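You operate a simulated robot arm through the tools that you are given. There is no shell and no other tool. Be economical: measure what you need, move in short steps, check, and stop when the job is done.

The job below is to be done with a simulated two-armed robot. You get a single attempt, and the scene is never put back.

Task
Measure the yellow bundle from the straw rest and store it by length.
Fine: measure on the length board first; into the drawer marked with its length; shut the drawer, draw the stop back, leave the other bundle.

The check looks at the end state, three seconds after you hand in, the way a careful person would. Anything else that was tipped, shoved, dropped, spilled or broken makes it a failure.

Robot
Two 7-joint arms with two-finger parallel grippers on one trunk, on a base that drives. Base frame: it is fixed to the floor where the robot stands at the start and does not move with it; the origin is under the middle of the robot, x ahead of it, y to its left, z up; the surface under the hand at the start is at about z = 0.8. Readings come in m, rad, newtons and seconds.
The left shoulder is at the start at [0.07, 0.163, 1.27], the right one opposite. With the tool pointing down near the work surface each hand reaches from about 0.32 to 0.86 m from the robot's upright axis, wherever it stands, measured 20 degrees to its own side. Places, roughly: groove of the length board [0.5, -0.2, 0.8]; sliding stop [0.5, 0.1, 0.8]. Payload 3.43 kg a hand.
The TCP of each hand is the grasp point between the finger pads, 0.034 m short of the fingertips. In the tool frame z runs along the fingers and y along their closing line. The gripper opens to 0.128 m. The fingers are 0.024 m wide and 0.012 m thick; the gripper's body (0.048 by 0.13 m) begins 0.096 m behind the TCP.
Orientation is that of the tool frame in the base frame, as [roll, pitch, yaw] about the fixed x, y, z axes, in that order (R = Rz(yaw) Ry(pitch) Rx(roll)). With the fingers straight down and closing along the base's y, the tool's x points along the base's -x, its y along +y and its z along -z.

Tools
- The arms move only by the tool play_rows. It takes "left_plan", "right_plan" or both (then of equal length, played together; a hand with none holds still); each is a list of rows, each an object of numbers (a shift or turn left out is 0, a gripper value left out holds the last): "claw": the gripper command, from -1 (shut) to 1 (fully open), values between in proportion; "x", "y", "z": the shift along the tool's x, y, z in m; "ax", "ay", "az": the turn, a rotation vector about the tool's x, y, z in degrees. In form: [{"claw": .., "x": .., "y": .., "z": .., "ax": .., "ay": .., "az": ..}, ...]. A call has 1 to 20 rows; each row is the pose to reach, as a shift and turn from the pose commanded when the call began, along the tool's axes at that moment. Rows are played at 5 a second. More than 0.05 m and 0.15 rad between two rows, or a gripper value outside its range, and nothing of the call is played. A pose out of reach is approached as far as the arm can. The call stops where the force on the tool passes 50 N (or 10 N more than at its start, if that is more) or the arm is blocked; 0.2 s more then pass. The fingers move at their own pace (about 0.153 m/s each) and stop on an object; they squeeze with about 44 N. The grip force told is the motor's: it shows also when the fingers shut on nothing. Time passes only in rows, and 0.2 s behind the last, so rows that repeat a pose let the fingers close. The reply holds the time, the measured pose of the TCP, the force on the tool along the base axes, the opening and the grip force, in the units named above and with some noise, with the torque about the TCP (base axes, N m) and any sound that the robot's microphone picked up.
- Cameras (640 x 400 px; columns grow to the right, rows downward): "scene" is now at [0.0987, -0.0418, 1.4645]; the picture's right is [-0.65, -0.76, 0.00], its down [-0.67, 0.56, -0.49] and it looks along [0.37, -0.32, -0.87] (base axes); focal length 251 px, centre (320, 200). "left" rides on the left gripper at [0.076, 0.011, -0.16] in its tool frame; the picture's right is [-0.15, 0.99, 0.00], its down [-0.88, -0.13, -0.46] and it looks along [-0.45, -0.07, 0.89] (tool axes); focal length 234 px, centre (320, 200). "right" rides on the right gripper at [0.076, -0.011, -0.16] in its tool frame; the picture's right is [0.15, 0.99, 0.00], its down [-0.88, 0.13, -0.46] and it looks along [-0.45, 0.07, 0.89] (tool axes); focal length 234 px, centre (320, 200). There is no depth. A picture from a camera that has moved, and an enlarged one, comes with that camera's place and axes in the base frame and with its lens.
- camera(camera): a new picture of that camera. The clock stands still meanwhile.
- raise_lower(by): slides the trunk up (or, below 0, down) by that many m; the arms and the scene camera ride with it, the base frame stays. It gives what a move gives, with no picture.
- roll_base(legs): drives the robot by 1 to 6 legs, each [ahead, left, turn to the left] in m, m and rad, along the robot's own axes; the way and the turn of a leg run together, so that a leg with both is an arc; at most 1.5 m and 3.142 rad a leg. The arms and the cameras ride along, it lands a little off, and it stops where it bumps. It gives what a move gives.
- pan_tilt(pan, tilt): turns the head with the scene camera to pan (to the left, within 1.501 rad either way) and tilt (down, from -0.506 to 1.204), counted from straight ahead of the robot. It gives what a move gives.
- zoom(camera, box): a new picture of the part [left, top, right, bottom] of that camera's present view, enlarged. The clock stands still meanwhile.
- finish_job(): hands the job in; it is judged then, once.

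Work in short steps. Places have to be worked out from the pictures, the camera data and where the tool is seen: move nearer, look again, correct. Check each grasp and each placing, and mend what went wrong. You have 120 turns and 92 pictures in all, those below and enlarged ones among them. Open the grippers and draw the arms clear of the work before you hand the job in, unless the task says otherwise; then end with one line.

The tools are called after "Call:" as name(argument=value, ...) on one line, values as JSON. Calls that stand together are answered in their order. play_rows: Moves the arms, as the interface text tells. Its arguments: {"type":"object","properties":{"left_plan":{"type":"array","items":{"type":"object","properties":{"claw":{"type":"number"},"x":{"type":"number"},"y":{"type":"number"},"z":{"type":"number"},"ax":{"type":"number"},"ay":{"type":"number"},"az":{"type":"number"}}}},"right_plan":{"type":"array","items":{"type":"object","properties":{"claw":{"type":"number"},"x":{"type":"number"},"y":{"type":"number"},"z":{"type":"number"},"ax":{"type":"number"},"ay":{"type":"number"},"az":{"type":"number"}}}}},"required":[]} The other tools are called the same way: raise_lower (by) slides the trunk up or down; roll_base (legs) drives the base; pan_tilt (pan, tilt) turns the head that bears the scene camera; camera (camera) takes a picture; zoom (camera, box) takes an enlarged picture of a part of a camera's view; finish_job () hands the job in.

At the start:

```text
t: 0.0
left_tool_pos: [0.6775, -0.0324, 1.057]
left_tcp_rot: [3.141, 0.0, -3.14]
left_ft_force: [0.6, 0.2, -0.3]
left_torque: [-0.01, 0.0, -0.03]
left_grip_width: 0.1281
left_finger_force: 0.0
right_tool_pos: [0.4036, -0.4788, 1.0262]
right_tcp_rot: [-3.14, 0.0, -3.141]
right_ft_force: [0.7, 0.4, -0.4]
right_torque: [-0.02, -0.01, -0.02]
right_grip_width: 0.128
right_finger_force: 0.0
trunk travel left (down, up): [-0.75, 0.19]
robot x, y, heading: [-0.0011, 0.0011, -0.001]
head pan, tilt: [-0.703, 1.059]
```

scene: 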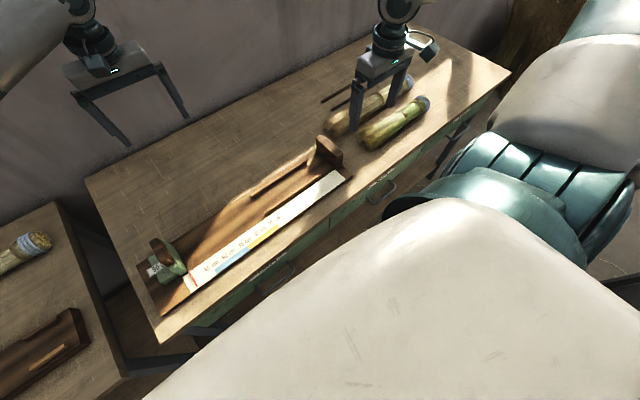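
right: 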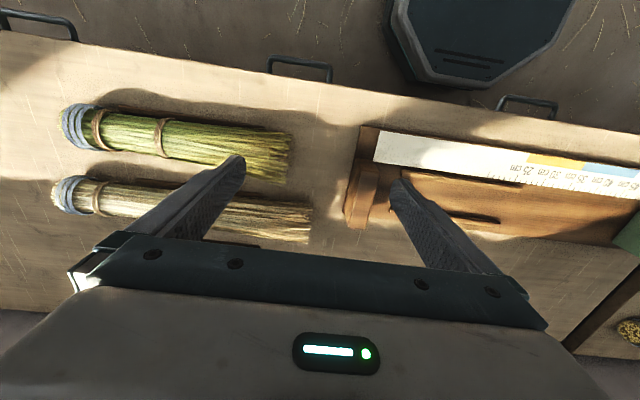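
left: 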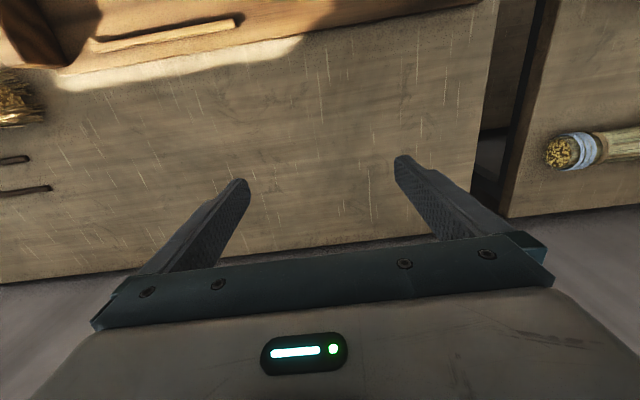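

I'll look closer at the bundles, the length board and the drawers first.

Call:
zoom(camera="scene", box=[280, 40, 520, 190])

Call:
zoom(camera="scene", box=[120, 130, 360, 330])

Call:
zoom(camera="right", box=[340, 100, 640, 290])

```text
2.67 times, centred on (400, 115) of scene
camera zoom: at [0.0987, -0.0418, 1.4645], right [-0.65, -0.76, 0.0], down [-0.67, 0.56, -0.49], along [0.37, -0.32, -0.87], focal length 669 px, centre (107, 427)
```

zoom: 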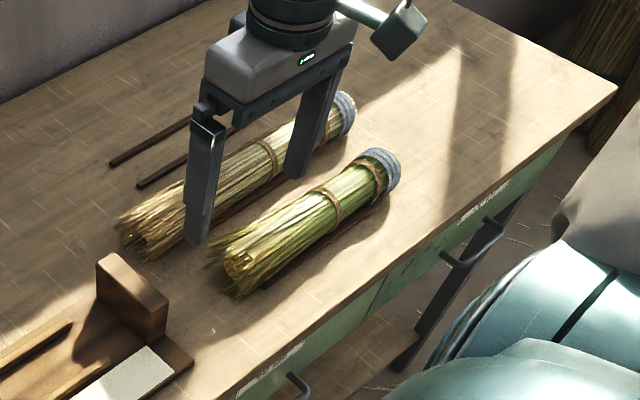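

```text
2.00 times, centred on (240, 230) of scene
camera zoom: at [0.0987, -0.0418, 1.4645], right [-0.65, -0.76, 0.0], down [-0.67, 0.56, -0.49], along [0.37, -0.32, -0.87], focal length 502 px, centre (480, 140)
```

zoom: 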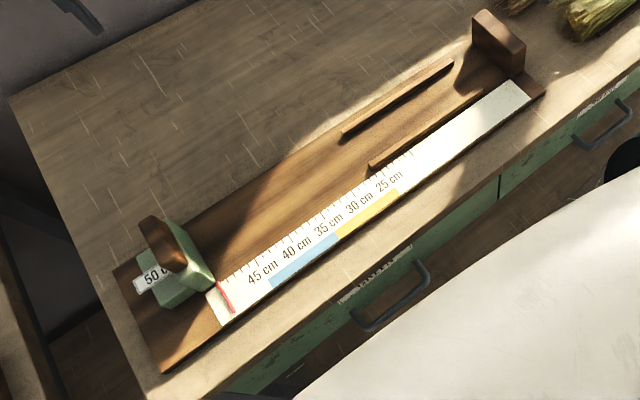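

```text
2.11 times, centred on (490, 195) of right
camera zoom: at [0.327, -0.4913, 1.1848], right [-0.15, 0.99, 0.0], down [0.88, 0.13, 0.46], along [0.45, 0.07, -0.89], focal length 493 px, centre (-38, 210)
```

zoom: 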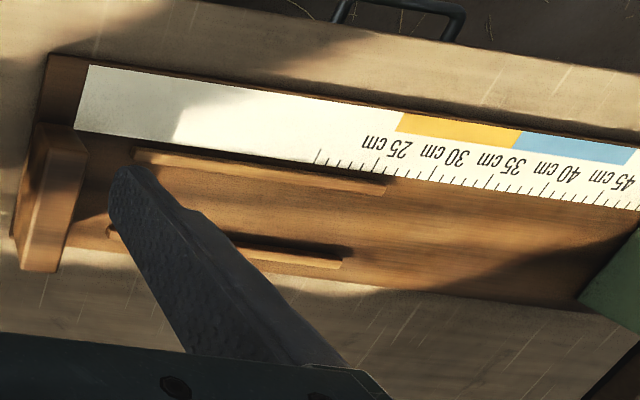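

Next I look around for other rests, bundles and the drawer labels, panning the head left and right.

Call:
pan_tilt(pan=0.6, tilt=0.9)

Call:
camera(camera="scene")

Call:
pan_tilt(pan=-1.3, tilt=0.8)

Call:
camera(camera="scene")

```text
t: 1.5
left_tool_pos: [0.6787, -0.0326, 1.0567]
left_tcp_rot: [3.141, 0.001, -3.138]
left_ft_force: [0.0, 0.9, -0.1]
left_torque: [0.01, 0.01, 0.02]
left_grip_width: 0.1278
left_finger_force: 0.1
right_tool_pos: [0.4028, -0.4792, 1.026]
right_tcp_rot: [-3.141, 0.002, 3.141]
right_ft_force: [-0.2, -0.7, -0.4]
right_torque: [0.02, -0.01, 0.02]
right_grip_width: 0.1279
right_finger_force: 0.1
trunk travel left (down, up): [-0.75, 0.19]
robot x, y, heading: [-0.0023, -0.0011, 0.006]
head pan, tilt: [0.6, 0.901]
```

```text
85 pictures are left
camera scene: at [0.1108, 0.0433, 1.4757], right [0.56, -0.83, 0.0], down [-0.65, -0.44, -0.62], along [0.51, 0.35, -0.78], focal length 251 px, centre (320, 200)
```

scene: 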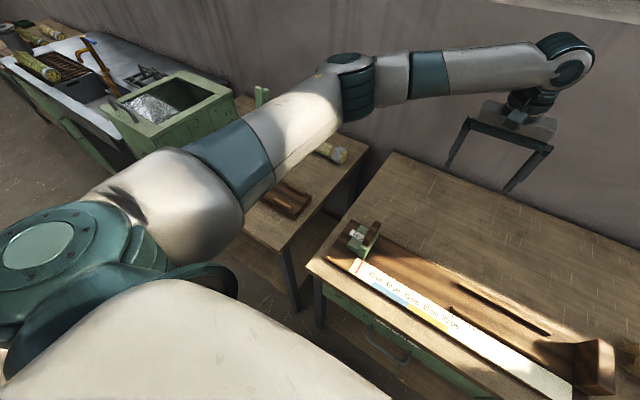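

```text
t: 3.3
left_tool_pos: [0.6783, -0.0313, 1.0577]
left_tcp_rot: [3.141, 0.001, -3.139]
left_ft_force: [-0.1, 0.2, 0.1]
left_torque: [0.01, -0.01, -0.01]
left_grip_width: 0.1281
left_finger_force: 0.0
right_tool_pos: [0.4036, -0.4788, 1.0257]
right_tcp_rot: [-3.141, 0.002, -3.141]
right_ft_force: [0.4, 0.3, 0.0]
right_torque: [-0.02, 0.01, 0.04]
right_grip_width: 0.1278
right_finger_force: 0.0
trunk travel left (down, up): [-0.75, 0.19]
robot x, y, heading: [-0.0003, -0.0027, -0.001]
head pan, tilt: [-1.3, 0.799]
```

```text
84 pictures are left
camera scene: at [0.0701, -0.077, 1.4836], right [-0.96, -0.27, 0.0], down [-0.19, 0.69, -0.7], along [0.19, -0.67, -0.72], focal length 251 px, centre (320, 200)
```

scene: 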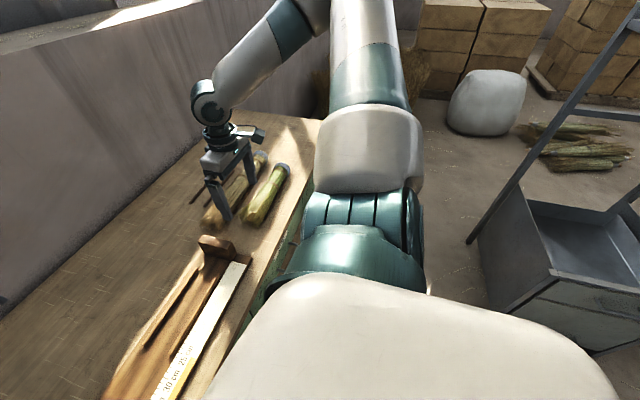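

The bench has two bundles (pale yellow and green). I back off a bit to read the drawer labels on the front.

Call:
roll_base(legs=[[-0.5, 0, 0]])

Call:
pan_tilt(pan=-0.2, tilt=0.85)

Call:
camera(camera="scene")

```text
t: 6.3
left_tool_pos: [0.1752, -0.0355, 1.0572]
left_tcp_rot: [3.139, -0.003, 3.133]
left_ft_force: [0.3, 0.2, -0.2]
left_torque: [0.03, -0.01, 0.04]
left_grip_width: 0.1279
left_finger_force: 0.0
right_tool_pos: [-0.1026, -0.4802, 1.0252]
right_tcp_rot: [3.14, -0.001, 3.131]
right_ft_force: [-0.2, 0.0, 0.4]
right_torque: [0.0, -0.01, 0.02]
right_grip_width: 0.128
right_finger_force: 0.0
trunk travel left (down, up): [-0.75, 0.19]
robot x, y, heading: [-0.5013, 0.0001, -0.013]
head pan, tilt: [-1.3, 0.799]
```

```text
t: 7.6
left_tool_pos: [0.1751, -0.0352, 1.0562]
left_tcp_rot: [3.14, 0.0, 3.133]
left_ft_force: [-0.4, -0.7, 0.1]
left_torque: [-0.02, 0.0, 0.01]
left_grip_width: 0.1281
left_finger_force: 0.1
right_tool_pos: [-0.1032, -0.4807, 1.0254]
right_tcp_rot: [-3.141, 0.001, 3.132]
right_ft_force: [-0.3, 0.1, -0.4]
right_torque: [0.01, -0.01, 0.01]
right_grip_width: 0.1279
right_finger_force: 0.0
trunk travel left (down, up): [-0.75, 0.19]
robot x, y, heading: [-0.5002, 0.0013, -0.006]
head pan, tilt: [-0.201, 0.85]
```

```text
83 pictures are left
camera scene: at [-0.3781, -0.0137, 1.4796], right [-0.21, -0.98, 0.0], down [-0.73, 0.16, -0.66], along [0.65, -0.14, -0.75], focal length 251 px, centre (320, 200)
```

scene: 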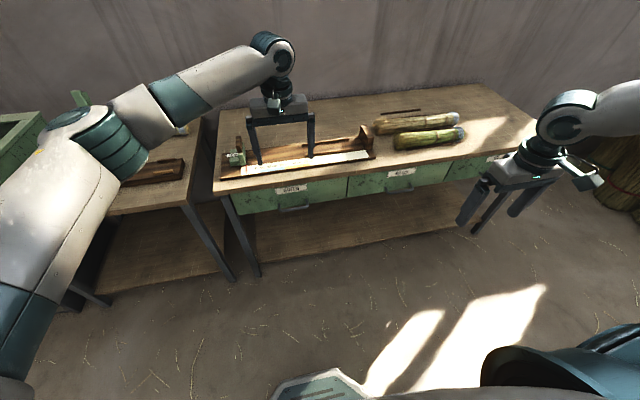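

Call:
zoom(camera="scene", box=[250, 160, 350, 222])

Call:
zoom(camera="scene", box=[360, 100, 540, 212])

```text
6.40 times, centred on (300, 191) of scene
camera zoom: at [-0.3781, -0.0137, 1.4796], right [-0.21, -0.98, 0.0], down [-0.73, 0.16, -0.66], along [0.65, -0.14, -0.75], focal length 1605 px, centre (448, 258)
```

zoom: 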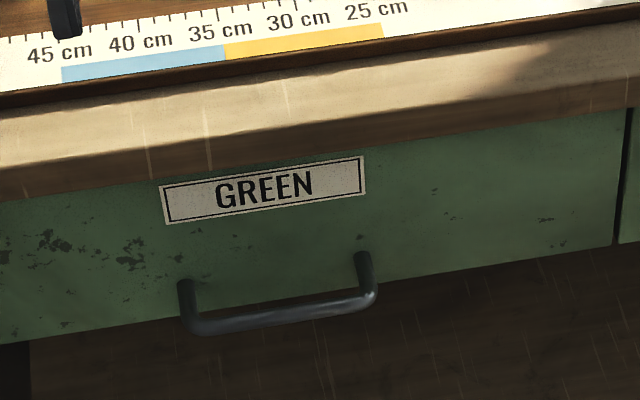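

```text
3.56 times, centred on (450, 156) of scene
camera zoom: at [-0.3781, -0.0137, 1.4796], right [-0.21, -0.98, 0.0], down [-0.73, 0.16, -0.66], along [0.65, -0.14, -0.75], focal length 892 px, centre (-142, 356)
```

zoom: 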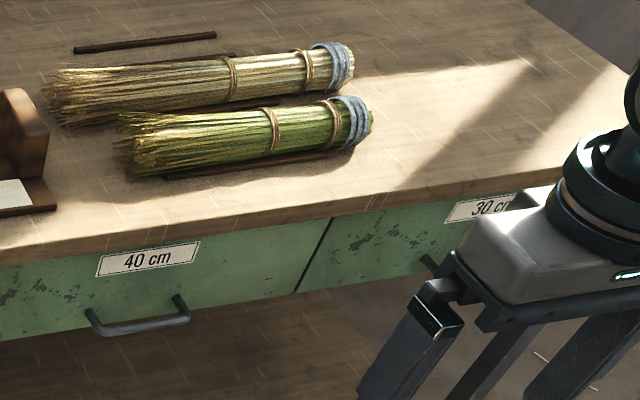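

Drawers: GREEN (left), 40 cm (middle), 30 cm (right). Pale yellow bundle is roughly at (0.55, -0.46..-0.89). I drive back in, shifted to the right so the right arm reaches it.

Call:
roll_base(legs=[[0, -0.3, 0], [0.43, 0, 0]])

Call:
pan_tilt(pan=-0.5, tilt=0.95)

Call:
camera(camera="scene")

Call:
camera(camera="right")

```text
t: 11.9
left_tool_pos: [0.6041, -0.3444, 1.0579]
left_tcp_rot: [-3.141, -0.002, 3.134]
left_ft_force: [-0.3, -0.9, 0.2]
left_torque: [-0.04, -0.03, -0.01]
left_grip_width: 0.1281
left_finger_force: 0.0
right_tool_pos: [0.3257, -0.7893, 1.0264]
right_tcp_rot: [3.141, -0.002, 3.133]
right_ft_force: [-0.5, -0.4, 0.5]
right_torque: [-0.01, 0.01, 0.03]
right_grip_width: 0.1281
right_finger_force: 0.1
trunk travel left (down, up): [-0.75, 0.19]
robot x, y, heading: [-0.0774, -0.3064, -0.013]
head pan, tilt: [-0.201, 0.85]
```

```text
t: 12.7
left_tool_pos: [0.6037, -0.3439, 1.0558]
left_tcp_rot: [3.141, -0.001, 3.134]
left_ft_force: [0.1, -0.2, 0.4]
left_torque: [0.0, 0.06, -0.02]
left_grip_width: 0.1278
left_finger_force: 0.1
right_tool_pos: [0.3259, -0.7886, 1.0249]
right_tcp_rot: [3.141, -0.001, 3.132]
right_ft_force: [0.8, 0.4, 0.4]
right_torque: [0.01, 0.02, 0.01]
right_grip_width: 0.128
right_finger_force: 0.0
trunk travel left (down, up): [-0.75, 0.19]
robot x, y, heading: [-0.0759, -0.309, -0.002]
head pan, tilt: [-0.499, 0.949]
```

```text
80 pictures are left
camera scene: at [0.0381, -0.3419, 1.4721], right [-0.48, -0.87, 0.0], down [-0.71, 0.39, -0.58], along [0.51, -0.28, -0.81], focal length 251 px, centre (320, 200)
```

scene: 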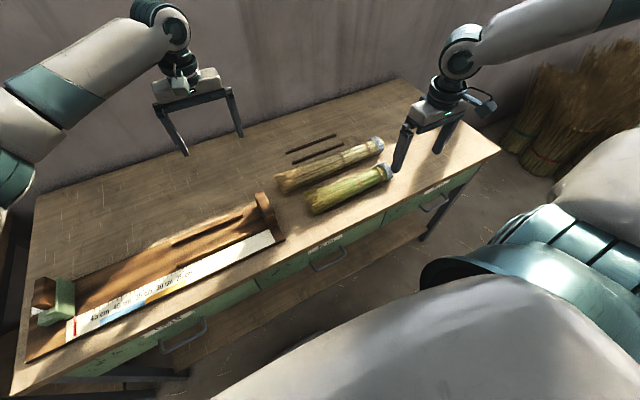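

```text
79 pictures are left
camera right: at [0.2492, -0.8007, 1.1846], right [-0.14, 0.99, 0.0], down [0.88, 0.12, 0.46], along [0.45, 0.06, -0.89], focal length 234 px, centre (320, 200)
```

right: 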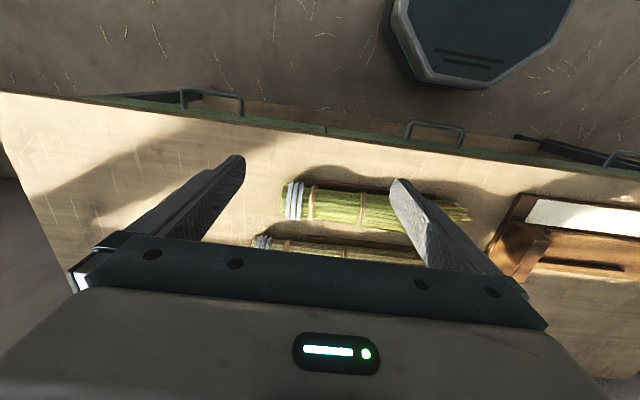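

Zoom on the bundles from here to locate the yellow one precisely.

Call:
zoom(camera="scene", box=[240, 110, 420, 222])

```text
3.56 times, centred on (330, 166) of scene
camera zoom: at [0.0381, -0.3419, 1.4721], right [-0.48, -0.87, 0.0], down [-0.71, 0.39, -0.58], along [0.51, -0.28, -0.81], focal length 892 px, centre (284, 321)
```

zoom: 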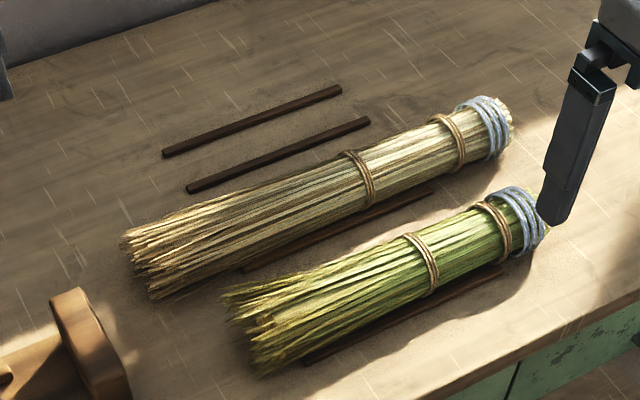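

Yellow bundle axis is at x≈0.552, y from -0.885 to -0.47, parallel to y. I move the right hand over it at the same height while turning it 90° so it closes along x.

Call:
play_rows(right_plan=[{"claw": 0.8, "x": -0.02, "y": 0.009, "az": -8}, {"x": -0.04, "y": 0.018, "az": -16}, {"x": -0.06, "y": 0.027, "az": -24}, {"x": -0.08, "y": 0.036, "az": -32}, {"x": -0.1, "y": 0.045, "az": -40}, {"x": -0.12, "y": 0.054, "az": -48}, {"x": -0.14, "y": 0.063, "az": -56}, {"x": -0.16, "y": 0.072, "az": -64}, {"x": -0.18, "y": 0.081, "az": -72}, {"x": -0.2, "y": 0.09, "az": -80}, {"x": -0.22, "y": 0.099, "az": -88}, {"x": -0.226, "y": 0.099, "az": -90}, {"x": -0.226, "y": 0.099, "az": -90}])

Call:
camera(camera="right")

```text
t: 15.5
left_tool_pos: [0.6043, -0.3432, 1.0568]
left_tcp_rot: [3.141, 0.0, 3.134]
left_ft_force: [0.0, 0.2, 0.0]
left_torque: [0.01, 0.0, -0.01]
left_grip_width: 0.1279
left_finger_force: 0.1
right_tool_pos: [0.5515, -0.6929, 1.0254]
right_tcp_rot: [-3.14, 0.0, -1.577]
right_ft_force: [-0.8, 1.0, -0.3]
right_torque: [0.01, -0.01, -0.01]
right_grip_width: 0.1151
right_finger_force: 0.2
trunk travel left (down, up): [-0.75, 0.19]
robot x, y, heading: [-0.0743, -0.3067, -0.006]
head pan, tilt: [-0.499, 0.949]
```

```text
77 pictures are left
camera right: at [0.5615, -0.7693, 1.1842], right [-0.99, -0.14, 0.0], down [-0.12, 0.88, 0.46], along [-0.06, 0.45, -0.89], focal length 234 px, centre (320, 200)
```

right: 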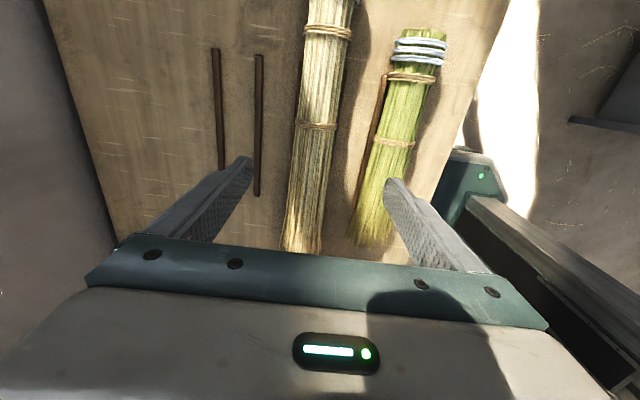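

Band seen at x≈0.557, so the hand is centred within a few mm. I descend to z≈0.89 with a small correction and check.

Call:
play_rows(right_plan=[{"y": -0.005, "z": 0.03}, {"y": -0.005, "z": 0.065}, {"y": -0.005, "z": 0.1}, {"y": -0.005, "z": 0.135}, {"y": -0.005, "z": 0.135}])

Call:
camera(camera="right")

Call:
zoom(camera="scene", box=[260, 90, 440, 222])

```text
t: 16.7
left_tool_pos: [0.6023, -0.3463, 1.0577]
left_tcp_rot: [3.14, 0.0, 3.136]
left_ft_force: [0.0, -0.8, -0.1]
left_torque: [0.0, -0.03, 0.0]
left_grip_width: 0.1283
left_finger_force: 0.1
right_tool_pos: [0.5482, -0.6977, 0.8972]
right_tcp_rot: [-3.139, 0.002, -1.579]
right_ft_force: [0.9, -0.2, 0.2]
right_torque: [0.0, -0.02, 0.02]
right_grip_width: 0.1154
right_finger_force: 0.0
right hand out of reach, approached as far as the arm can: row 4, 5
trunk travel left (down, up): [-0.75, 0.19]
robot x, y, heading: [-0.0744, -0.305, -0.007]
head pan, tilt: [-0.499, 0.949]
```

```text
76 pictures are left
camera right: at [0.5575, -0.7753, 1.0565], right [-0.99, -0.14, 0.0], down [-0.12, 0.88, 0.46], along [-0.06, 0.45, -0.89], focal length 234 px, centre (320, 200)
```

right: 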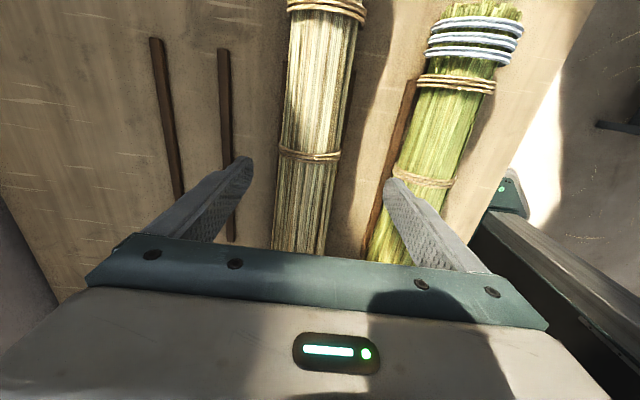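

```text
3.03 times, centred on (350, 156) of scene
camera zoom: at [0.037, -0.343, 1.4722], right [-0.49, -0.87, 0.0], down [-0.71, 0.4, -0.58], along [0.51, -0.28, -0.81], focal length 760 px, centre (229, 333)
```

zoom: 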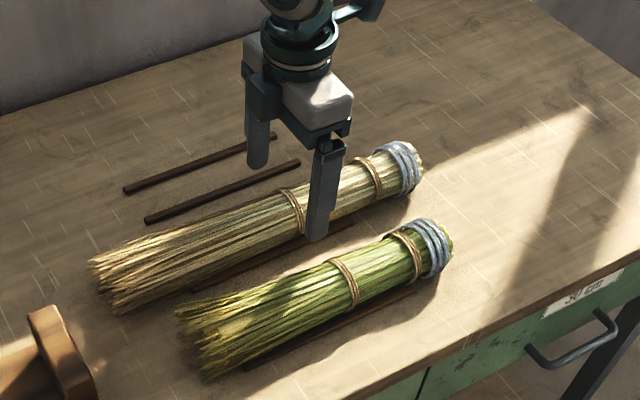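

The arm hit a reach limit; lowering the trunk will both relieve it and bring the hand down. I first shift 8 mm in +x, then lower the trunk 4.5 cm.

Call:
play_rows(right_plan=[{"y": -0.008}, {"y": -0.008}])

Call:
raise_lower(by=-0.045)

Call:
zoom(camera="scene", box=[260, 90, 440, 222])

```text
t: 17.3
left_tool_pos: [0.6039, -0.3441, 1.0572]
left_tcp_rot: [3.141, 0.0, 3.135]
left_ft_force: [0.0, -0.7, 0.4]
left_torque: [0.03, -0.01, 0.02]
left_grip_width: 0.1279
left_finger_force: 0.1
right_tool_pos: [0.5539, -0.6971, 0.9015]
right_tcp_rot: [-3.14, 0.002, -1.58]
right_ft_force: [0.7, 0.9, -0.4]
right_torque: [-0.04, 0.0, 0.02]
right_grip_width: 0.1152
right_finger_force: 0.0
right hand out of reach, approached as far as the arm can: row 1, 2
trunk travel left (down, up): [-0.75, 0.19]
robot x, y, heading: [-0.0703, -0.3081, -0.011]
head pan, tilt: [-0.499, 0.949]
```

```text
t: 18.2
left_tool_pos: [0.603, -0.3445, 1.0133]
left_tcp_rot: [-3.141, 0.0, 3.135]
left_ft_force: [0.1, -0.6, -0.6]
left_torque: [-0.01, -0.04, -0.02]
left_grip_width: 0.1283
left_finger_force: 0.1
right_tool_pos: [0.5542, -0.698, 0.8564]
right_tcp_rot: [-3.14, 0.0, -1.581]
right_ft_force: [-0.1, -0.4, -0.6]
right_torque: [0.01, -0.01, -0.01]
right_grip_width: 0.1154
right_finger_force: 0.1
trunk travel left (down, up): [-0.705, 0.235]
robot x, y, heading: [-0.0729, -0.3103, -0.008]
head pan, tilt: [-0.499, 0.949]
```

```text
3.03 times, centred on (350, 156) of scene
camera zoom: at [0.0373, -0.3417, 1.4272], right [-0.49, -0.87, 0.0], down [-0.71, 0.39, -0.58], along [0.51, -0.28, -0.81], focal length 760 px, centre (229, 333)
```

zoom: 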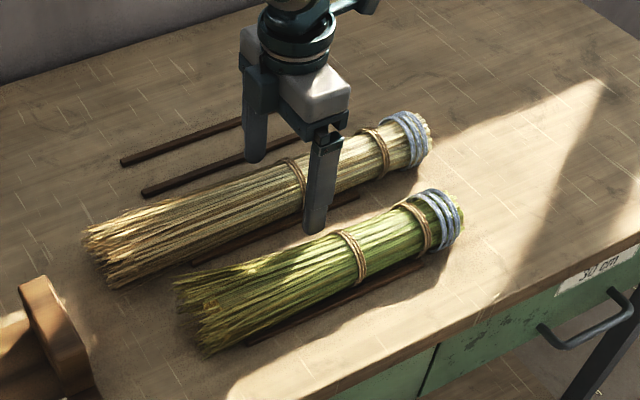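

Fingers straddle the yellow bundle cleanly. I lower 8 mm more by the trunk and close.

Call:
raise_lower(by=-0.008)

Call:
play_rows(right_plan=[{"claw": -0.1}, {"claw": -0.4}, {"claw": -1}, {"claw": -1}, {"claw": -1}])

Call:
camera(camera="right")

```text
t: 18.8
left_tool_pos: [0.605, -0.3435, 1.0045]
left_tcp_rot: [3.14, -0.001, 3.135]
left_ft_force: [-0.3, 0.5, 0.2]
left_torque: [0.01, 0.01, 0.0]
left_grip_width: 0.1279
left_finger_force: 0.0
right_tool_pos: [0.5535, -0.6974, 0.8499]
right_tcp_rot: [-3.14, 0.001, -1.581]
right_ft_force: [-0.5, 0.0, -0.6]
right_torque: [-0.01, 0.0, 0.0]
right_grip_width: 0.1152
right_finger_force: 0.0
trunk travel left (down, up): [-0.697, 0.243]
robot x, y, heading: [-0.0752, -0.308, -0.006]
head pan, tilt: [-0.499, 0.949]
```

```text
t: 20.0
left_tool_pos: [0.6034, -0.3438, 1.0041]
left_tcp_rot: [-3.141, 0.0, 3.136]
left_ft_force: [-0.6, 0.4, -0.1]
left_torque: [-0.04, 0.02, 0.02]
left_grip_width: 0.128
left_finger_force: 0.1
right_tool_pos: [0.5558, -0.6979, 0.8507]
right_tcp_rot: [-3.139, 0.001, -1.582]
right_ft_force: [0.6, -0.3, 2.5]
right_torque: [0.06, -0.02, 0.08]
right_grip_width: 0.0514
right_finger_force: 43.5
trunk travel left (down, up): [-0.697, 0.243]
robot x, y, heading: [-0.0742, -0.3066, -0.005]
head pan, tilt: [-0.499, 0.949]
```

```text
73 pictures are left
camera right: at [0.5639, -0.7743, 1.0084], right [-0.99, -0.14, 0.0], down [-0.12, 0.88, 0.46], along [-0.06, 0.45, -0.89], focal length 234 px, centre (320, 200)
```

right: 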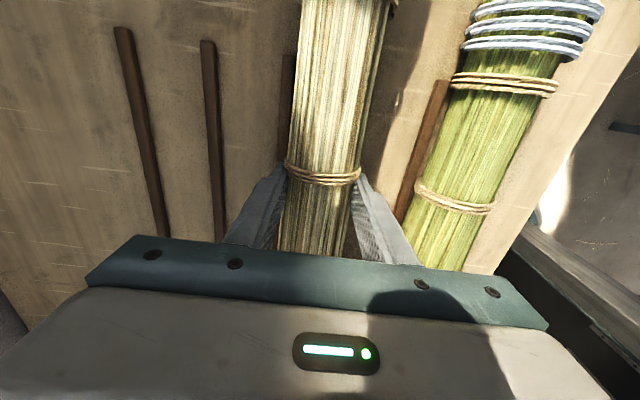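

Gripped (width 51 mm). I lift with the trunk by 0.13 m and check.

Call:
raise_lower(by=0.13)

Call:
camera(camera="scene")

```text
t: 21.6
left_tool_pos: [0.6047, -0.3443, 1.1341]
left_tcp_rot: [3.141, -0.002, 3.135]
left_ft_force: [-1.2, 0.4, 0.0]
left_torque: [0.02, -0.04, 0.03]
left_grip_width: 0.1282
left_finger_force: 0.1
right_tool_pos: [0.555, -0.6982, 0.9791]
right_tcp_rot: [-3.139, 0.002, -1.578]
right_ft_force: [0.8, -0.4, -0.5]
right_torque: [0.03, 0.03, -0.01]
right_grip_width: 0.0512
right_finger_force: 44.0
trunk travel left (down, up): [-0.827, 0.113]
robot x, y, heading: [-0.0773, -0.3085, -0.009]
head pan, tilt: [-0.499, 0.949]
```

```text
72 pictures are left
camera scene: at [0.0382, -0.342, 1.549], right [-0.49, -0.87, 0.0], down [-0.71, 0.39, -0.58], along [0.51, -0.28, -0.81], focal length 251 px, centre (320, 200)
```

scene: 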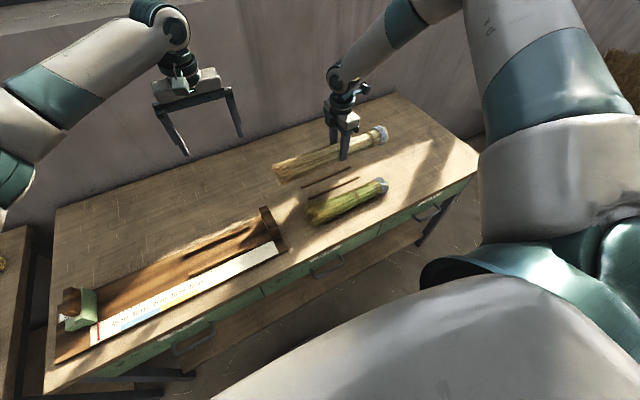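

Bundle is lifted. Now I measure the board geometry.

Call:
zoom(camera="scene", box=[40, 195, 300, 368])

```text
2.31 times, centred on (170, 282) of scene
camera zoom: at [0.0382, -0.342, 1.549], right [-0.49, -0.87, 0.0], down [-0.71, 0.39, -0.58], along [0.51, -0.28, -0.81], focal length 580 px, centre (667, 12)
```

zoom: 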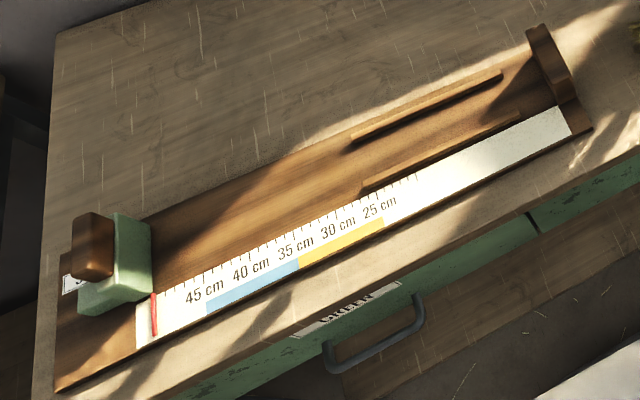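

Zero face of the block is at y≈-0.39, groove centre x≈0.479 (rails y -0.33..-0.127), stop face ≈ y 0.11. I drive left 0.35 m with the bundle held high, then check.

Call:
roll_base(legs=[[0, 0.35, 0]])

Call:
pan_tilt(pan=-0.3, tilt=1.05)

Call:
camera(camera="scene")

```text
t: 23.9
left_tool_pos: [0.6074, 0.0035, 1.134]
left_tcp_rot: [3.141, -0.003, 3.127]
left_ft_force: [0.0, -0.7, 0.3]
left_torque: [0.01, 0.0, -0.01]
left_grip_width: 0.1279
left_finger_force: 0.1
right_tool_pos: [0.5565, -0.35, 0.9783]
right_tcp_rot: [-3.138, 0.002, -1.586]
right_ft_force: [-0.1, 0.1, -0.3]
right_torque: [0.01, -0.04, 0.02]
right_grip_width: 0.0513
right_finger_force: 44.5
trunk travel left (down, up): [-0.827, 0.113]
robot x, y, heading: [-0.0693, 0.0457, -0.011]
head pan, tilt: [-0.499, 0.949]
```

```text
t: 24.6
left_tool_pos: [0.6074, 0.0049, 1.1341]
left_tcp_rot: [3.141, -0.002, 3.128]
left_ft_force: [0.1, -0.2, 0.0]
left_torque: [0.02, 0.04, 0.02]
left_grip_width: 0.1279
left_finger_force: 0.0
right_tool_pos: [0.5551, -0.3477, 0.9795]
right_tcp_rot: [-3.14, 0.0, -1.585]
right_ft_force: [-0.2, 0.5, -0.6]
right_torque: [0.01, -0.02, 0.02]
right_grip_width: 0.0516
right_finger_force: 44.2
trunk travel left (down, up): [-0.827, 0.113]
robot x, y, heading: [-0.0697, 0.0444, -0.018]
head pan, tilt: [-0.3, 1.051]
```

```text
70 pictures are left
camera scene: at [0.0414, 0.0259, 1.5421], right [-0.31, -0.95, 0.0], down [-0.83, 0.27, -0.5], along [0.47, -0.15, -0.87], focal length 251 px, centre (320, 200)
```

scene: 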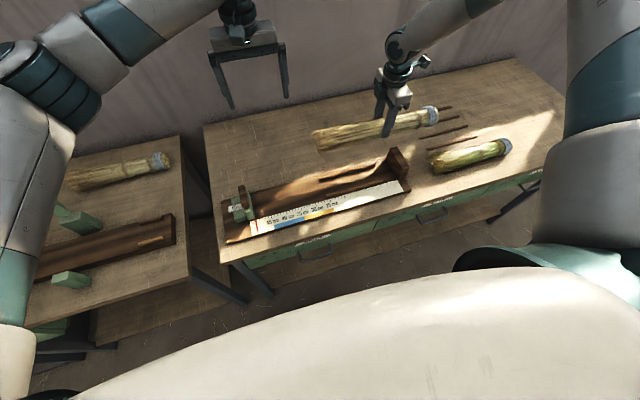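

I move the right hand to above the groove (y≈-0.195, x≈0.479), and the left hand further left for room.

Call:
play_rows(right_plan=[{"x": -0.03, "y": 0.015}, {"x": -0.06, "y": 0.03}, {"x": -0.09, "y": 0.045}, {"x": -0.12, "y": 0.06}, {"x": -0.152, "y": 0.076}, {"x": -0.152, "y": 0.076}], left_plan=[{"y": 0.035}, {"y": 0.07}, {"y": 0.105}, {"y": 0.14}, {"y": 0.175}, {"y": 0.175}])

Call:
camera(camera="scene")

Call:
camera(camera="right")

```text
t: 26.0
left_tool_pos: [0.6098, 0.1808, 1.1322]
left_tcp_rot: [3.139, -0.001, 3.128]
left_ft_force: [-0.5, 0.1, -0.3]
left_torque: [0.03, 0.02, 0.0]
left_grip_width: 0.128
left_finger_force: 0.0
right_tool_pos: [0.4691, -0.2136, 0.9959]
right_tcp_rot: [-3.141, 0.002, -1.587]
right_ft_force: [-0.7, 0.8, -0.5]
right_torque: [0.06, 0.0, -0.05]
right_grip_width: 0.0515
right_finger_force: 43.9
right hand out of reach, approached as far as the arm can: row 2, 3, 4, 5, 6
trunk travel left (down, up): [-0.827, 0.113]
robot x, y, heading: [-0.0679, 0.0437, -0.016]
head pan, tilt: [-0.3, 1.051]
```

```text
69 pictures are left
camera scene: at [0.0418, 0.0236, 1.542], right [-0.31, -0.95, 0.0], down [-0.83, 0.27, -0.5], along [0.47, -0.15, -0.87], focal length 251 px, centre (320, 200)
```

scene: 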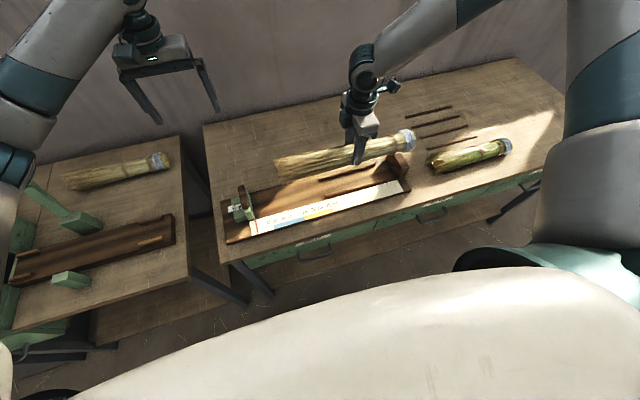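

```text
68 pictures are left
camera right: at [0.4785, -0.2909, 1.156], right [-0.99, -0.13, 0.0], down [-0.12, 0.88, 0.46], along [-0.06, 0.45, -0.89], focal length 234 px, centre (320, 200)
```

right: 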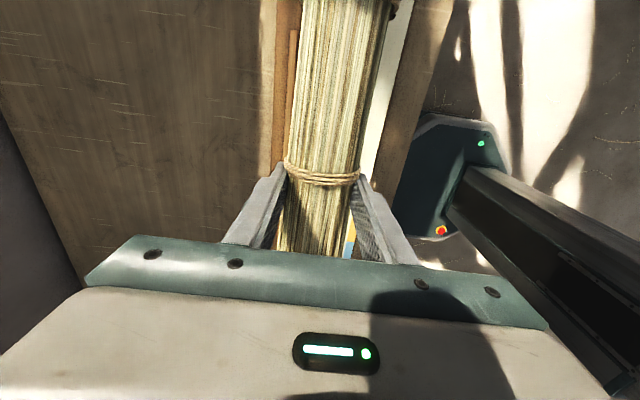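

The arm is at a limit again; the base and trunk can do the remaining fine move. I nudge the base about 1 cm ahead and 2 cm left, straightening the heading.

Call:
roll_base(legs=[[0.008, 0.02, 0.014]])

Call:
camera(camera="right")

Call:
zoom(camera="scene", box=[210, 110, 450, 260])

```text
t: 26.8
left_tool_pos: [0.6148, 0.2037, 1.1342]
left_tcp_rot: [3.136, 0.002, 3.139]
left_ft_force: [0.1, -0.6, 0.4]
left_torque: [0.11, -0.03, -0.02]
left_grip_width: 0.1278
left_finger_force: 0.0
right_tool_pos: [0.4782, -0.1906, 0.9974]
right_tcp_rot: [-3.137, 0.004, -1.575]
right_ft_force: [-0.5, -0.7, -0.8]
right_torque: [0.12, -0.02, 0.0]
right_grip_width: 0.0516
right_finger_force: 44.2
trunk travel left (down, up): [-0.827, 0.113]
robot x, y, heading: [-0.0607, 0.0668, -0.001]
head pan, tilt: [-0.3, 1.051]
```

```text
67 pictures are left
camera right: at [0.4883, -0.269, 1.1559], right [-0.99, -0.14, 0.0], down [-0.13, 0.88, 0.46], along [-0.06, 0.46, -0.89], focal length 234 px, centre (320, 200)
```

right: 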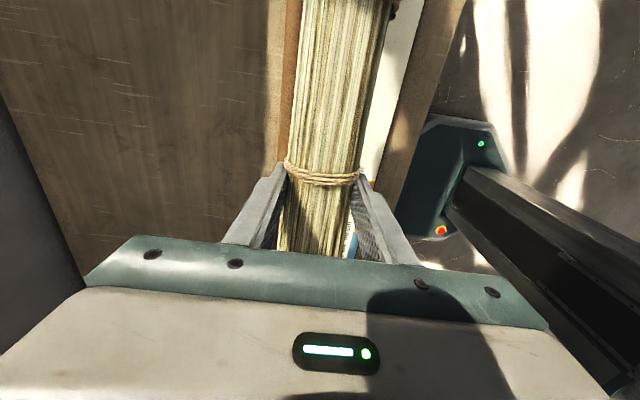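

```text
2.67 times, centred on (330, 185) of scene
camera zoom: at [0.0469, 0.0394, 1.5422], right [-0.3, -0.95, 0.0], down [-0.83, 0.26, -0.5], along [0.48, -0.14, -0.87], focal length 669 px, centre (293, 240)
```

zoom: 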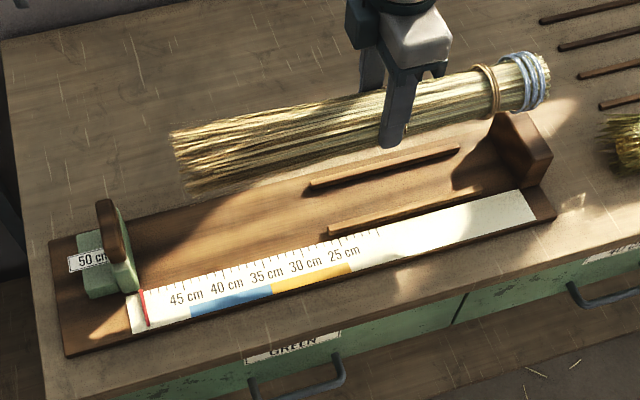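

Knot end is ≈1 cm clear of the block face, groove centre x≈0.477; well aligned. I lower with the trunk by 0.115 and look.

Call:
raise_lower(by=-0.115)

Call:
zoom(camera="scene", box=[210, 70, 450, 220])

Call:
camera(camera="right")

```text
t: 28.2
left_tool_pos: [0.6157, 0.2083, 1.0166]
left_tcp_rot: [-3.141, 0.0, 3.14]
left_ft_force: [0.5, -0.1, 0.2]
left_torque: [-0.01, -0.01, 0.02]
left_grip_width: 0.128
left_finger_force: 0.0
right_tool_pos: [0.4807, -0.187, 0.8835]
right_tcp_rot: [3.142, 0.003, -1.574]
right_ft_force: [-0.2, 0.0, -0.2]
right_torque: [-0.02, 0.02, -0.02]
right_grip_width: 0.0513
right_finger_force: 44.0
trunk travel left (down, up): [-0.712, 0.228]
robot x, y, heading: [-0.064, 0.063, -0.001]
head pan, tilt: [-0.3, 1.051]
```

```text
2.67 times, centred on (330, 145) of scene
camera zoom: at [0.0492, 0.0462, 1.4271], right [-0.3, -0.95, 0.0], down [-0.83, 0.26, -0.5], along [0.47, -0.15, -0.87], focal length 669 px, centre (293, 347)
```

zoom: 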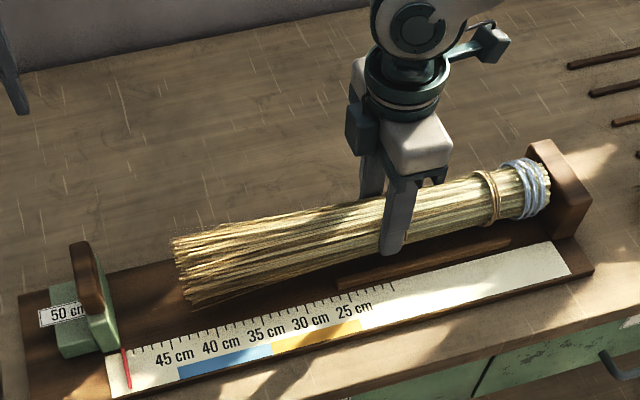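

```text
64 pictures are left
camera right: at [0.4899, -0.264, 1.0416], right [-0.99, -0.14, 0.0], down [-0.13, 0.88, 0.46], along [-0.06, 0.45, -0.89], focal length 234 px, centre (320, 200)
```

right: 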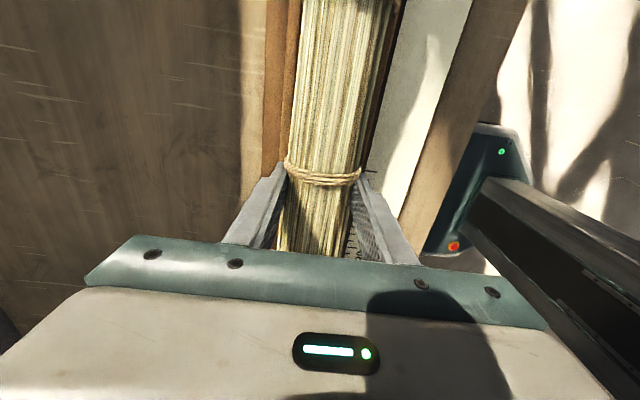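

Lowering in small steps, watching the force.

Call:
raise_lower(by=-0.013)

Call:
zoom(camera="scene", box=[320, 90, 450, 171])

```text
t: 28.9
left_tool_pos: [0.6164, 0.2072, 1.0047]
left_tcp_rot: [3.141, 0.0, 3.137]
left_ft_force: [0.4, -0.7, -0.2]
left_torque: [-0.02, 0.02, 0.03]
left_grip_width: 0.1282
left_finger_force: 0.0
right_tool_pos: [0.4801, -0.188, 0.8698]
right_tcp_rot: [-3.14, 0.003, -1.574]
right_ft_force: [0.7, -0.1, -0.8]
right_torque: [-0.01, 0.02, -0.04]
right_grip_width: 0.0512
right_finger_force: 44.0
trunk travel left (down, up): [-0.699, 0.241]
robot x, y, heading: [-0.0627, 0.0626, -0.002]
head pan, tilt: [-0.3, 1.051]
```

```text
4.92 times, centred on (385, 130) of scene
camera zoom: at [0.0492, 0.0459, 1.4141], right [-0.3, -0.95, 0.0], down [-0.83, 0.26, -0.5], along [0.47, -0.15, -0.87], focal length 1235 px, centre (0, 542)
```

zoom: 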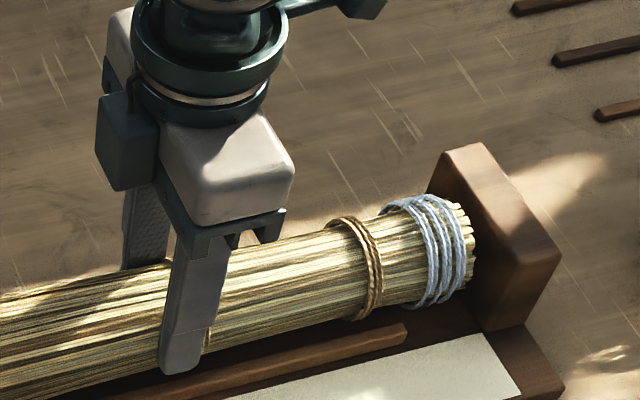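

Call:
raise_lower(by=-0.008)

Call:
zoom(camera="scene", box=[320, 80, 450, 161])

```text
t: 29.4
left_tool_pos: [0.6149, 0.2077, 0.9959]
left_tcp_rot: [3.141, 0.0, 3.14]
left_ft_force: [0.2, -0.1, -0.2]
left_torque: [0.03, -0.03, 0.0]
left_grip_width: 0.128
left_finger_force: 0.2
right_tool_pos: [0.4791, -0.1867, 0.8599]
right_tcp_rot: [-3.14, 0.001, -1.574]
right_ft_force: [-0.7, 0.6, 1.8]
right_torque: [-0.17, 0.08, -0.04]
right_grip_width: 0.0516
right_finger_force: 43.7
trunk travel left (down, up): [-0.691, 0.249]
robot x, y, heading: [-0.0583, 0.0625, -0.003]
head pan, tilt: [-0.3, 1.051]
```

```text
4.92 times, centred on (385, 120) of scene
camera zoom: at [0.0488, 0.0461, 1.4061], right [-0.3, -0.95, 0.0], down [-0.83, 0.26, -0.5], along [0.47, -0.15, -0.87], focal length 1235 px, centre (0, 591)
```

zoom: 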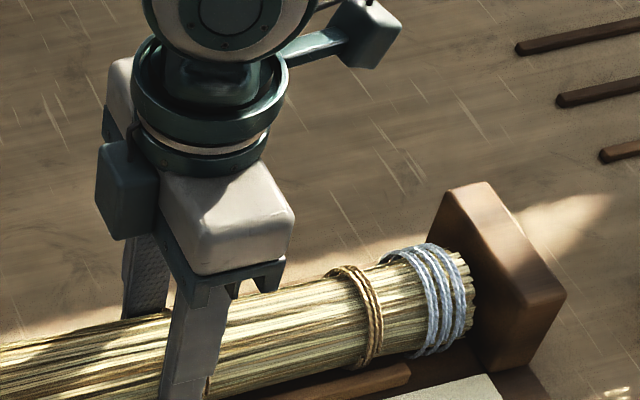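

Call:
raise_lower(by=-0.004)

```text
t: 29.9
left_tool_pos: [0.6134, 0.2092, 0.9938]
left_tcp_rot: [3.141, 0.0, 3.139]
left_ft_force: [0.2, -0.2, 0.1]
left_torque: [-0.01, -0.01, -0.01]
left_grip_width: 0.128
left_finger_force: 0.0
right_tool_pos: [0.479, -0.1865, 0.8606]
right_tcp_rot: [-3.132, -0.001, -1.576]
right_ft_force: [-0.2, -8.1, 35.9]
right_torque: [-0.03, 0.24, 0.16]
right_grip_width: 0.0515
right_finger_force: 44.4
trunk travel left (down, up): [-0.687, 0.253]
robot x, y, heading: [-0.063, 0.0677, -0.005]
head pan, tilt: [-0.3, 1.051]
```

Firm contact. I relieve 3 mm and open the gripper slowly.

Call:
raise_lower(by=0.003)

Call:
play_rows(right_plan=[{"claw": -0.15}, {"claw": -0.05}, {"claw": 0.1}, {"claw": 0.3}, {"claw": 0.5}, {"claw": 0.5}])

Call:
camera(camera="right")

Call:
zoom(camera="scene", box=[210, 60, 450, 210])

```text
t: 30.5
left_tool_pos: [0.6143, 0.2081, 0.997]
left_tcp_rot: [-3.141, 0.003, 3.141]
left_ft_force: [1.0, -0.1, 0.3]
left_torque: [0.02, 0.01, -0.01]
left_grip_width: 0.1283
left_finger_force: 0.0
right_tool_pos: [0.4796, -0.1869, 0.8611]
right_tcp_rot: [-3.138, 0.004, -1.574]
right_ft_force: [5.6, -5.3, 23.2]
right_torque: [-0.21, -0.15, -0.02]
right_grip_width: 0.0511
right_finger_force: 44.0
trunk travel left (down, up): [-0.69, 0.25]
robot x, y, heading: [-0.0631, 0.0639, -0.007]
head pan, tilt: [-0.3, 1.051]
```

```text
t: 31.9
left_tool_pos: [0.6147, 0.2082, 0.9955]
left_tcp_rot: [3.141, 0.001, 3.139]
left_ft_force: [0.1, -0.2, 0.3]
left_torque: [0.04, -0.02, 0.01]
left_grip_width: 0.128
left_finger_force: 0.0
right_tool_pos: [0.4791, -0.188, 0.8599]
right_tcp_rot: [-3.141, 0.002, -1.574]
right_ft_force: [-0.1, 0.1, -0.1]
right_torque: [0.01, 0.0, 0.0]
right_grip_width: 0.0962
right_finger_force: 0.0
trunk travel left (down, up): [-0.69, 0.25]
robot x, y, heading: [-0.0601, 0.0656, -0.004]
head pan, tilt: [-0.3, 1.051]
```

```text
61 pictures are left
camera right: at [0.49, -0.2642, 1.0194], right [-0.99, -0.14, 0.0], down [-0.13, 0.88, 0.46], along [-0.06, 0.45, -0.89], focal length 234 px, centre (320, 200)
```

right: 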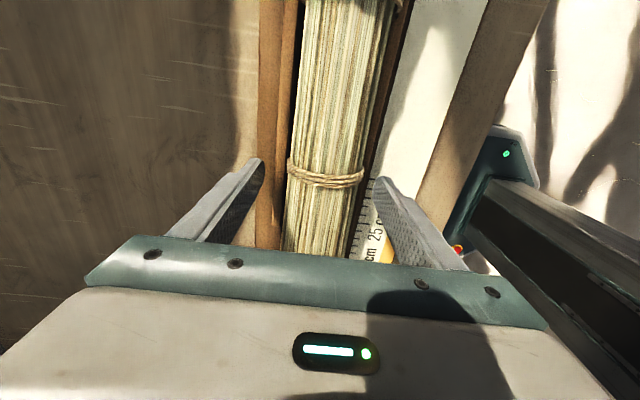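

```text
2.67 times, centred on (330, 135) of scene
camera zoom: at [0.0493, 0.046, 1.4051], right [-0.3, -0.95, 0.0], down [-0.83, 0.26, -0.5], along [0.47, -0.15, -0.87], focal length 669 px, centre (293, 373)
```

zoom: 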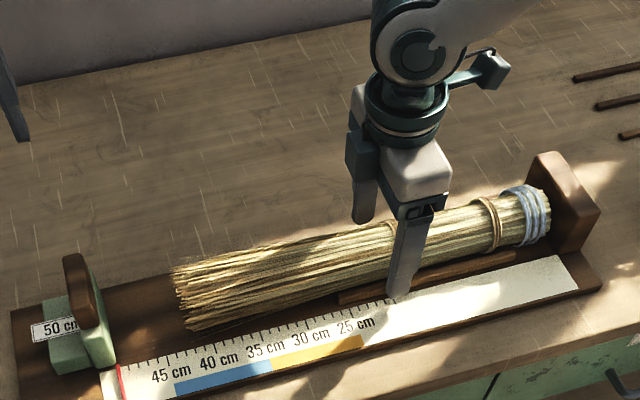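

The bundle lies in the groove. I raise the trunk to clear the hand, then bring the left hand near the stop for a look.

Call:
raise_lower(by=0.16)

Call:
play_rows(left_plan=[{"x": 0.025, "y": -0.015}, {"x": 0.05, "y": -0.03}, {"x": 0.075, "y": -0.045}, {"x": 0.1, "y": -0.06}, {"x": 0.12, "y": -0.078}, {"x": 0.12, "y": -0.078}], right_plan=[{"x": 0.03}, {"x": 0.06}, {"x": 0.09}, {"x": 0.12}, {"x": 0.15}, {"x": 0.15}])

Call:
camera(camera="left")

Call:
camera(camera="scene")

```text
t: 33.7
left_tool_pos: [0.617, 0.2091, 1.1556]
left_tcp_rot: [-3.141, 0.0, 3.137]
left_ft_force: [1.0, -0.8, -0.6]
left_torque: [0.0, 0.06, -0.01]
left_grip_width: 0.1279
left_finger_force: 0.1
right_tool_pos: [0.4804, -0.1864, 1.0208]
right_tcp_rot: [-3.14, 0.001, -1.574]
right_ft_force: [0.6, -0.9, 0.9]
right_torque: [0.02, -0.03, -0.01]
right_grip_width: 0.096
right_finger_force: 0.1
trunk travel left (down, up): [-0.85, 0.09]
robot x, y, heading: [-0.0646, 0.0633, -0.0]
head pan, tilt: [-0.3, 1.051]
```

```text
t: 35.1
left_tool_pos: [0.4978, 0.133, 1.1574]
left_tcp_rot: [-3.138, -0.003, 3.139]
left_ft_force: [0.2, -0.2, -0.1]
left_torque: [-0.02, -0.01, -0.02]
left_grip_width: 0.1278
left_finger_force: 0.0
right_tool_pos: [0.4796, -0.3361, 1.0188]
right_tcp_rot: [3.141, 0.0, -1.573]
right_ft_force: [0.1, 0.2, -0.9]
right_torque: [0.01, 0.01, -0.02]
right_grip_width: 0.0961
right_finger_force: 0.1
trunk travel left (down, up): [-0.85, 0.09]
robot x, y, heading: [-0.0636, 0.0656, -0.006]
head pan, tilt: [-0.3, 1.051]
```

```text
59 pictures are left
camera left: at [0.4208, 0.1435, 1.317], right [0.15, 0.99, 0.0], down [0.88, -0.13, 0.45], along [0.45, -0.07, -0.89], focal length 234 px, centre (320, 200)
```

left: 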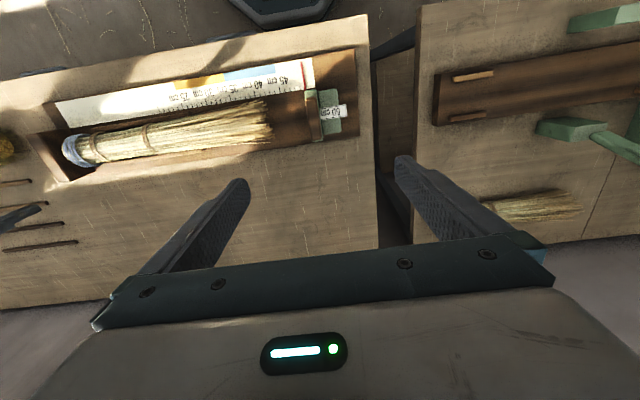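

```text
58 pictures are left
camera scene: at [0.0501, 0.0474, 1.565], right [-0.3, -0.95, 0.0], down [-0.83, 0.26, -0.5], along [0.47, -0.15, -0.87], focal length 251 px, centre (320, 200)
```

scene: 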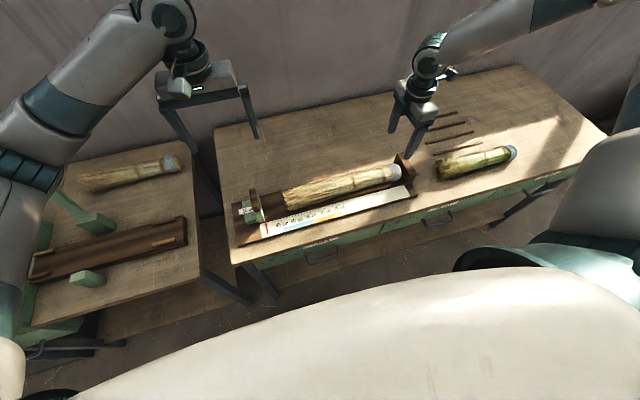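

Call:
zoom(camera="left", box=[220, 40, 400, 152])

Call:
zoom(camera="scene", box=[220, 150, 350, 231])

```text
3.56 times, centred on (310, 96) of left
camera zoom: at [0.4208, 0.1435, 1.317], right [0.15, 0.99, 0.0], down [0.88, -0.13, 0.45], along [0.45, -0.07, -0.89], focal length 833 px, centre (356, 570)
```

zoom: 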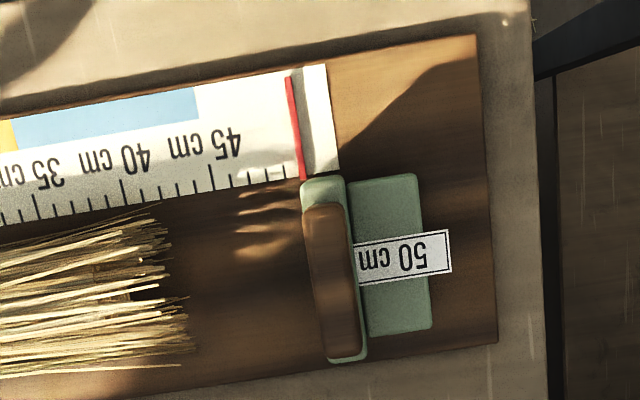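

```text
4.92 times, centred on (285, 190) of scene
camera zoom: at [0.0501, 0.0474, 1.565], right [-0.3, -0.95, 0.0], down [-0.83, 0.26, -0.5], along [0.47, -0.15, -0.87], focal length 1235 px, centre (492, 247)
```

zoom: 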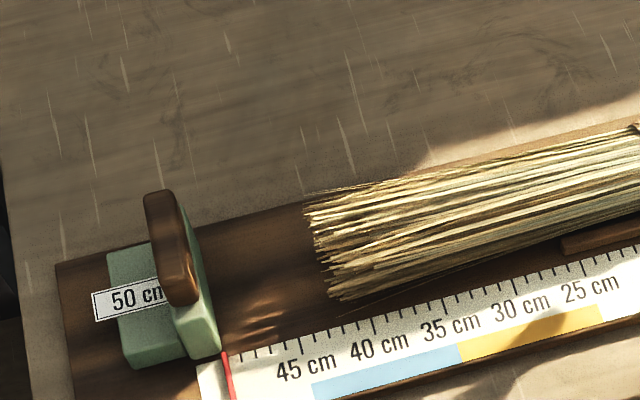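

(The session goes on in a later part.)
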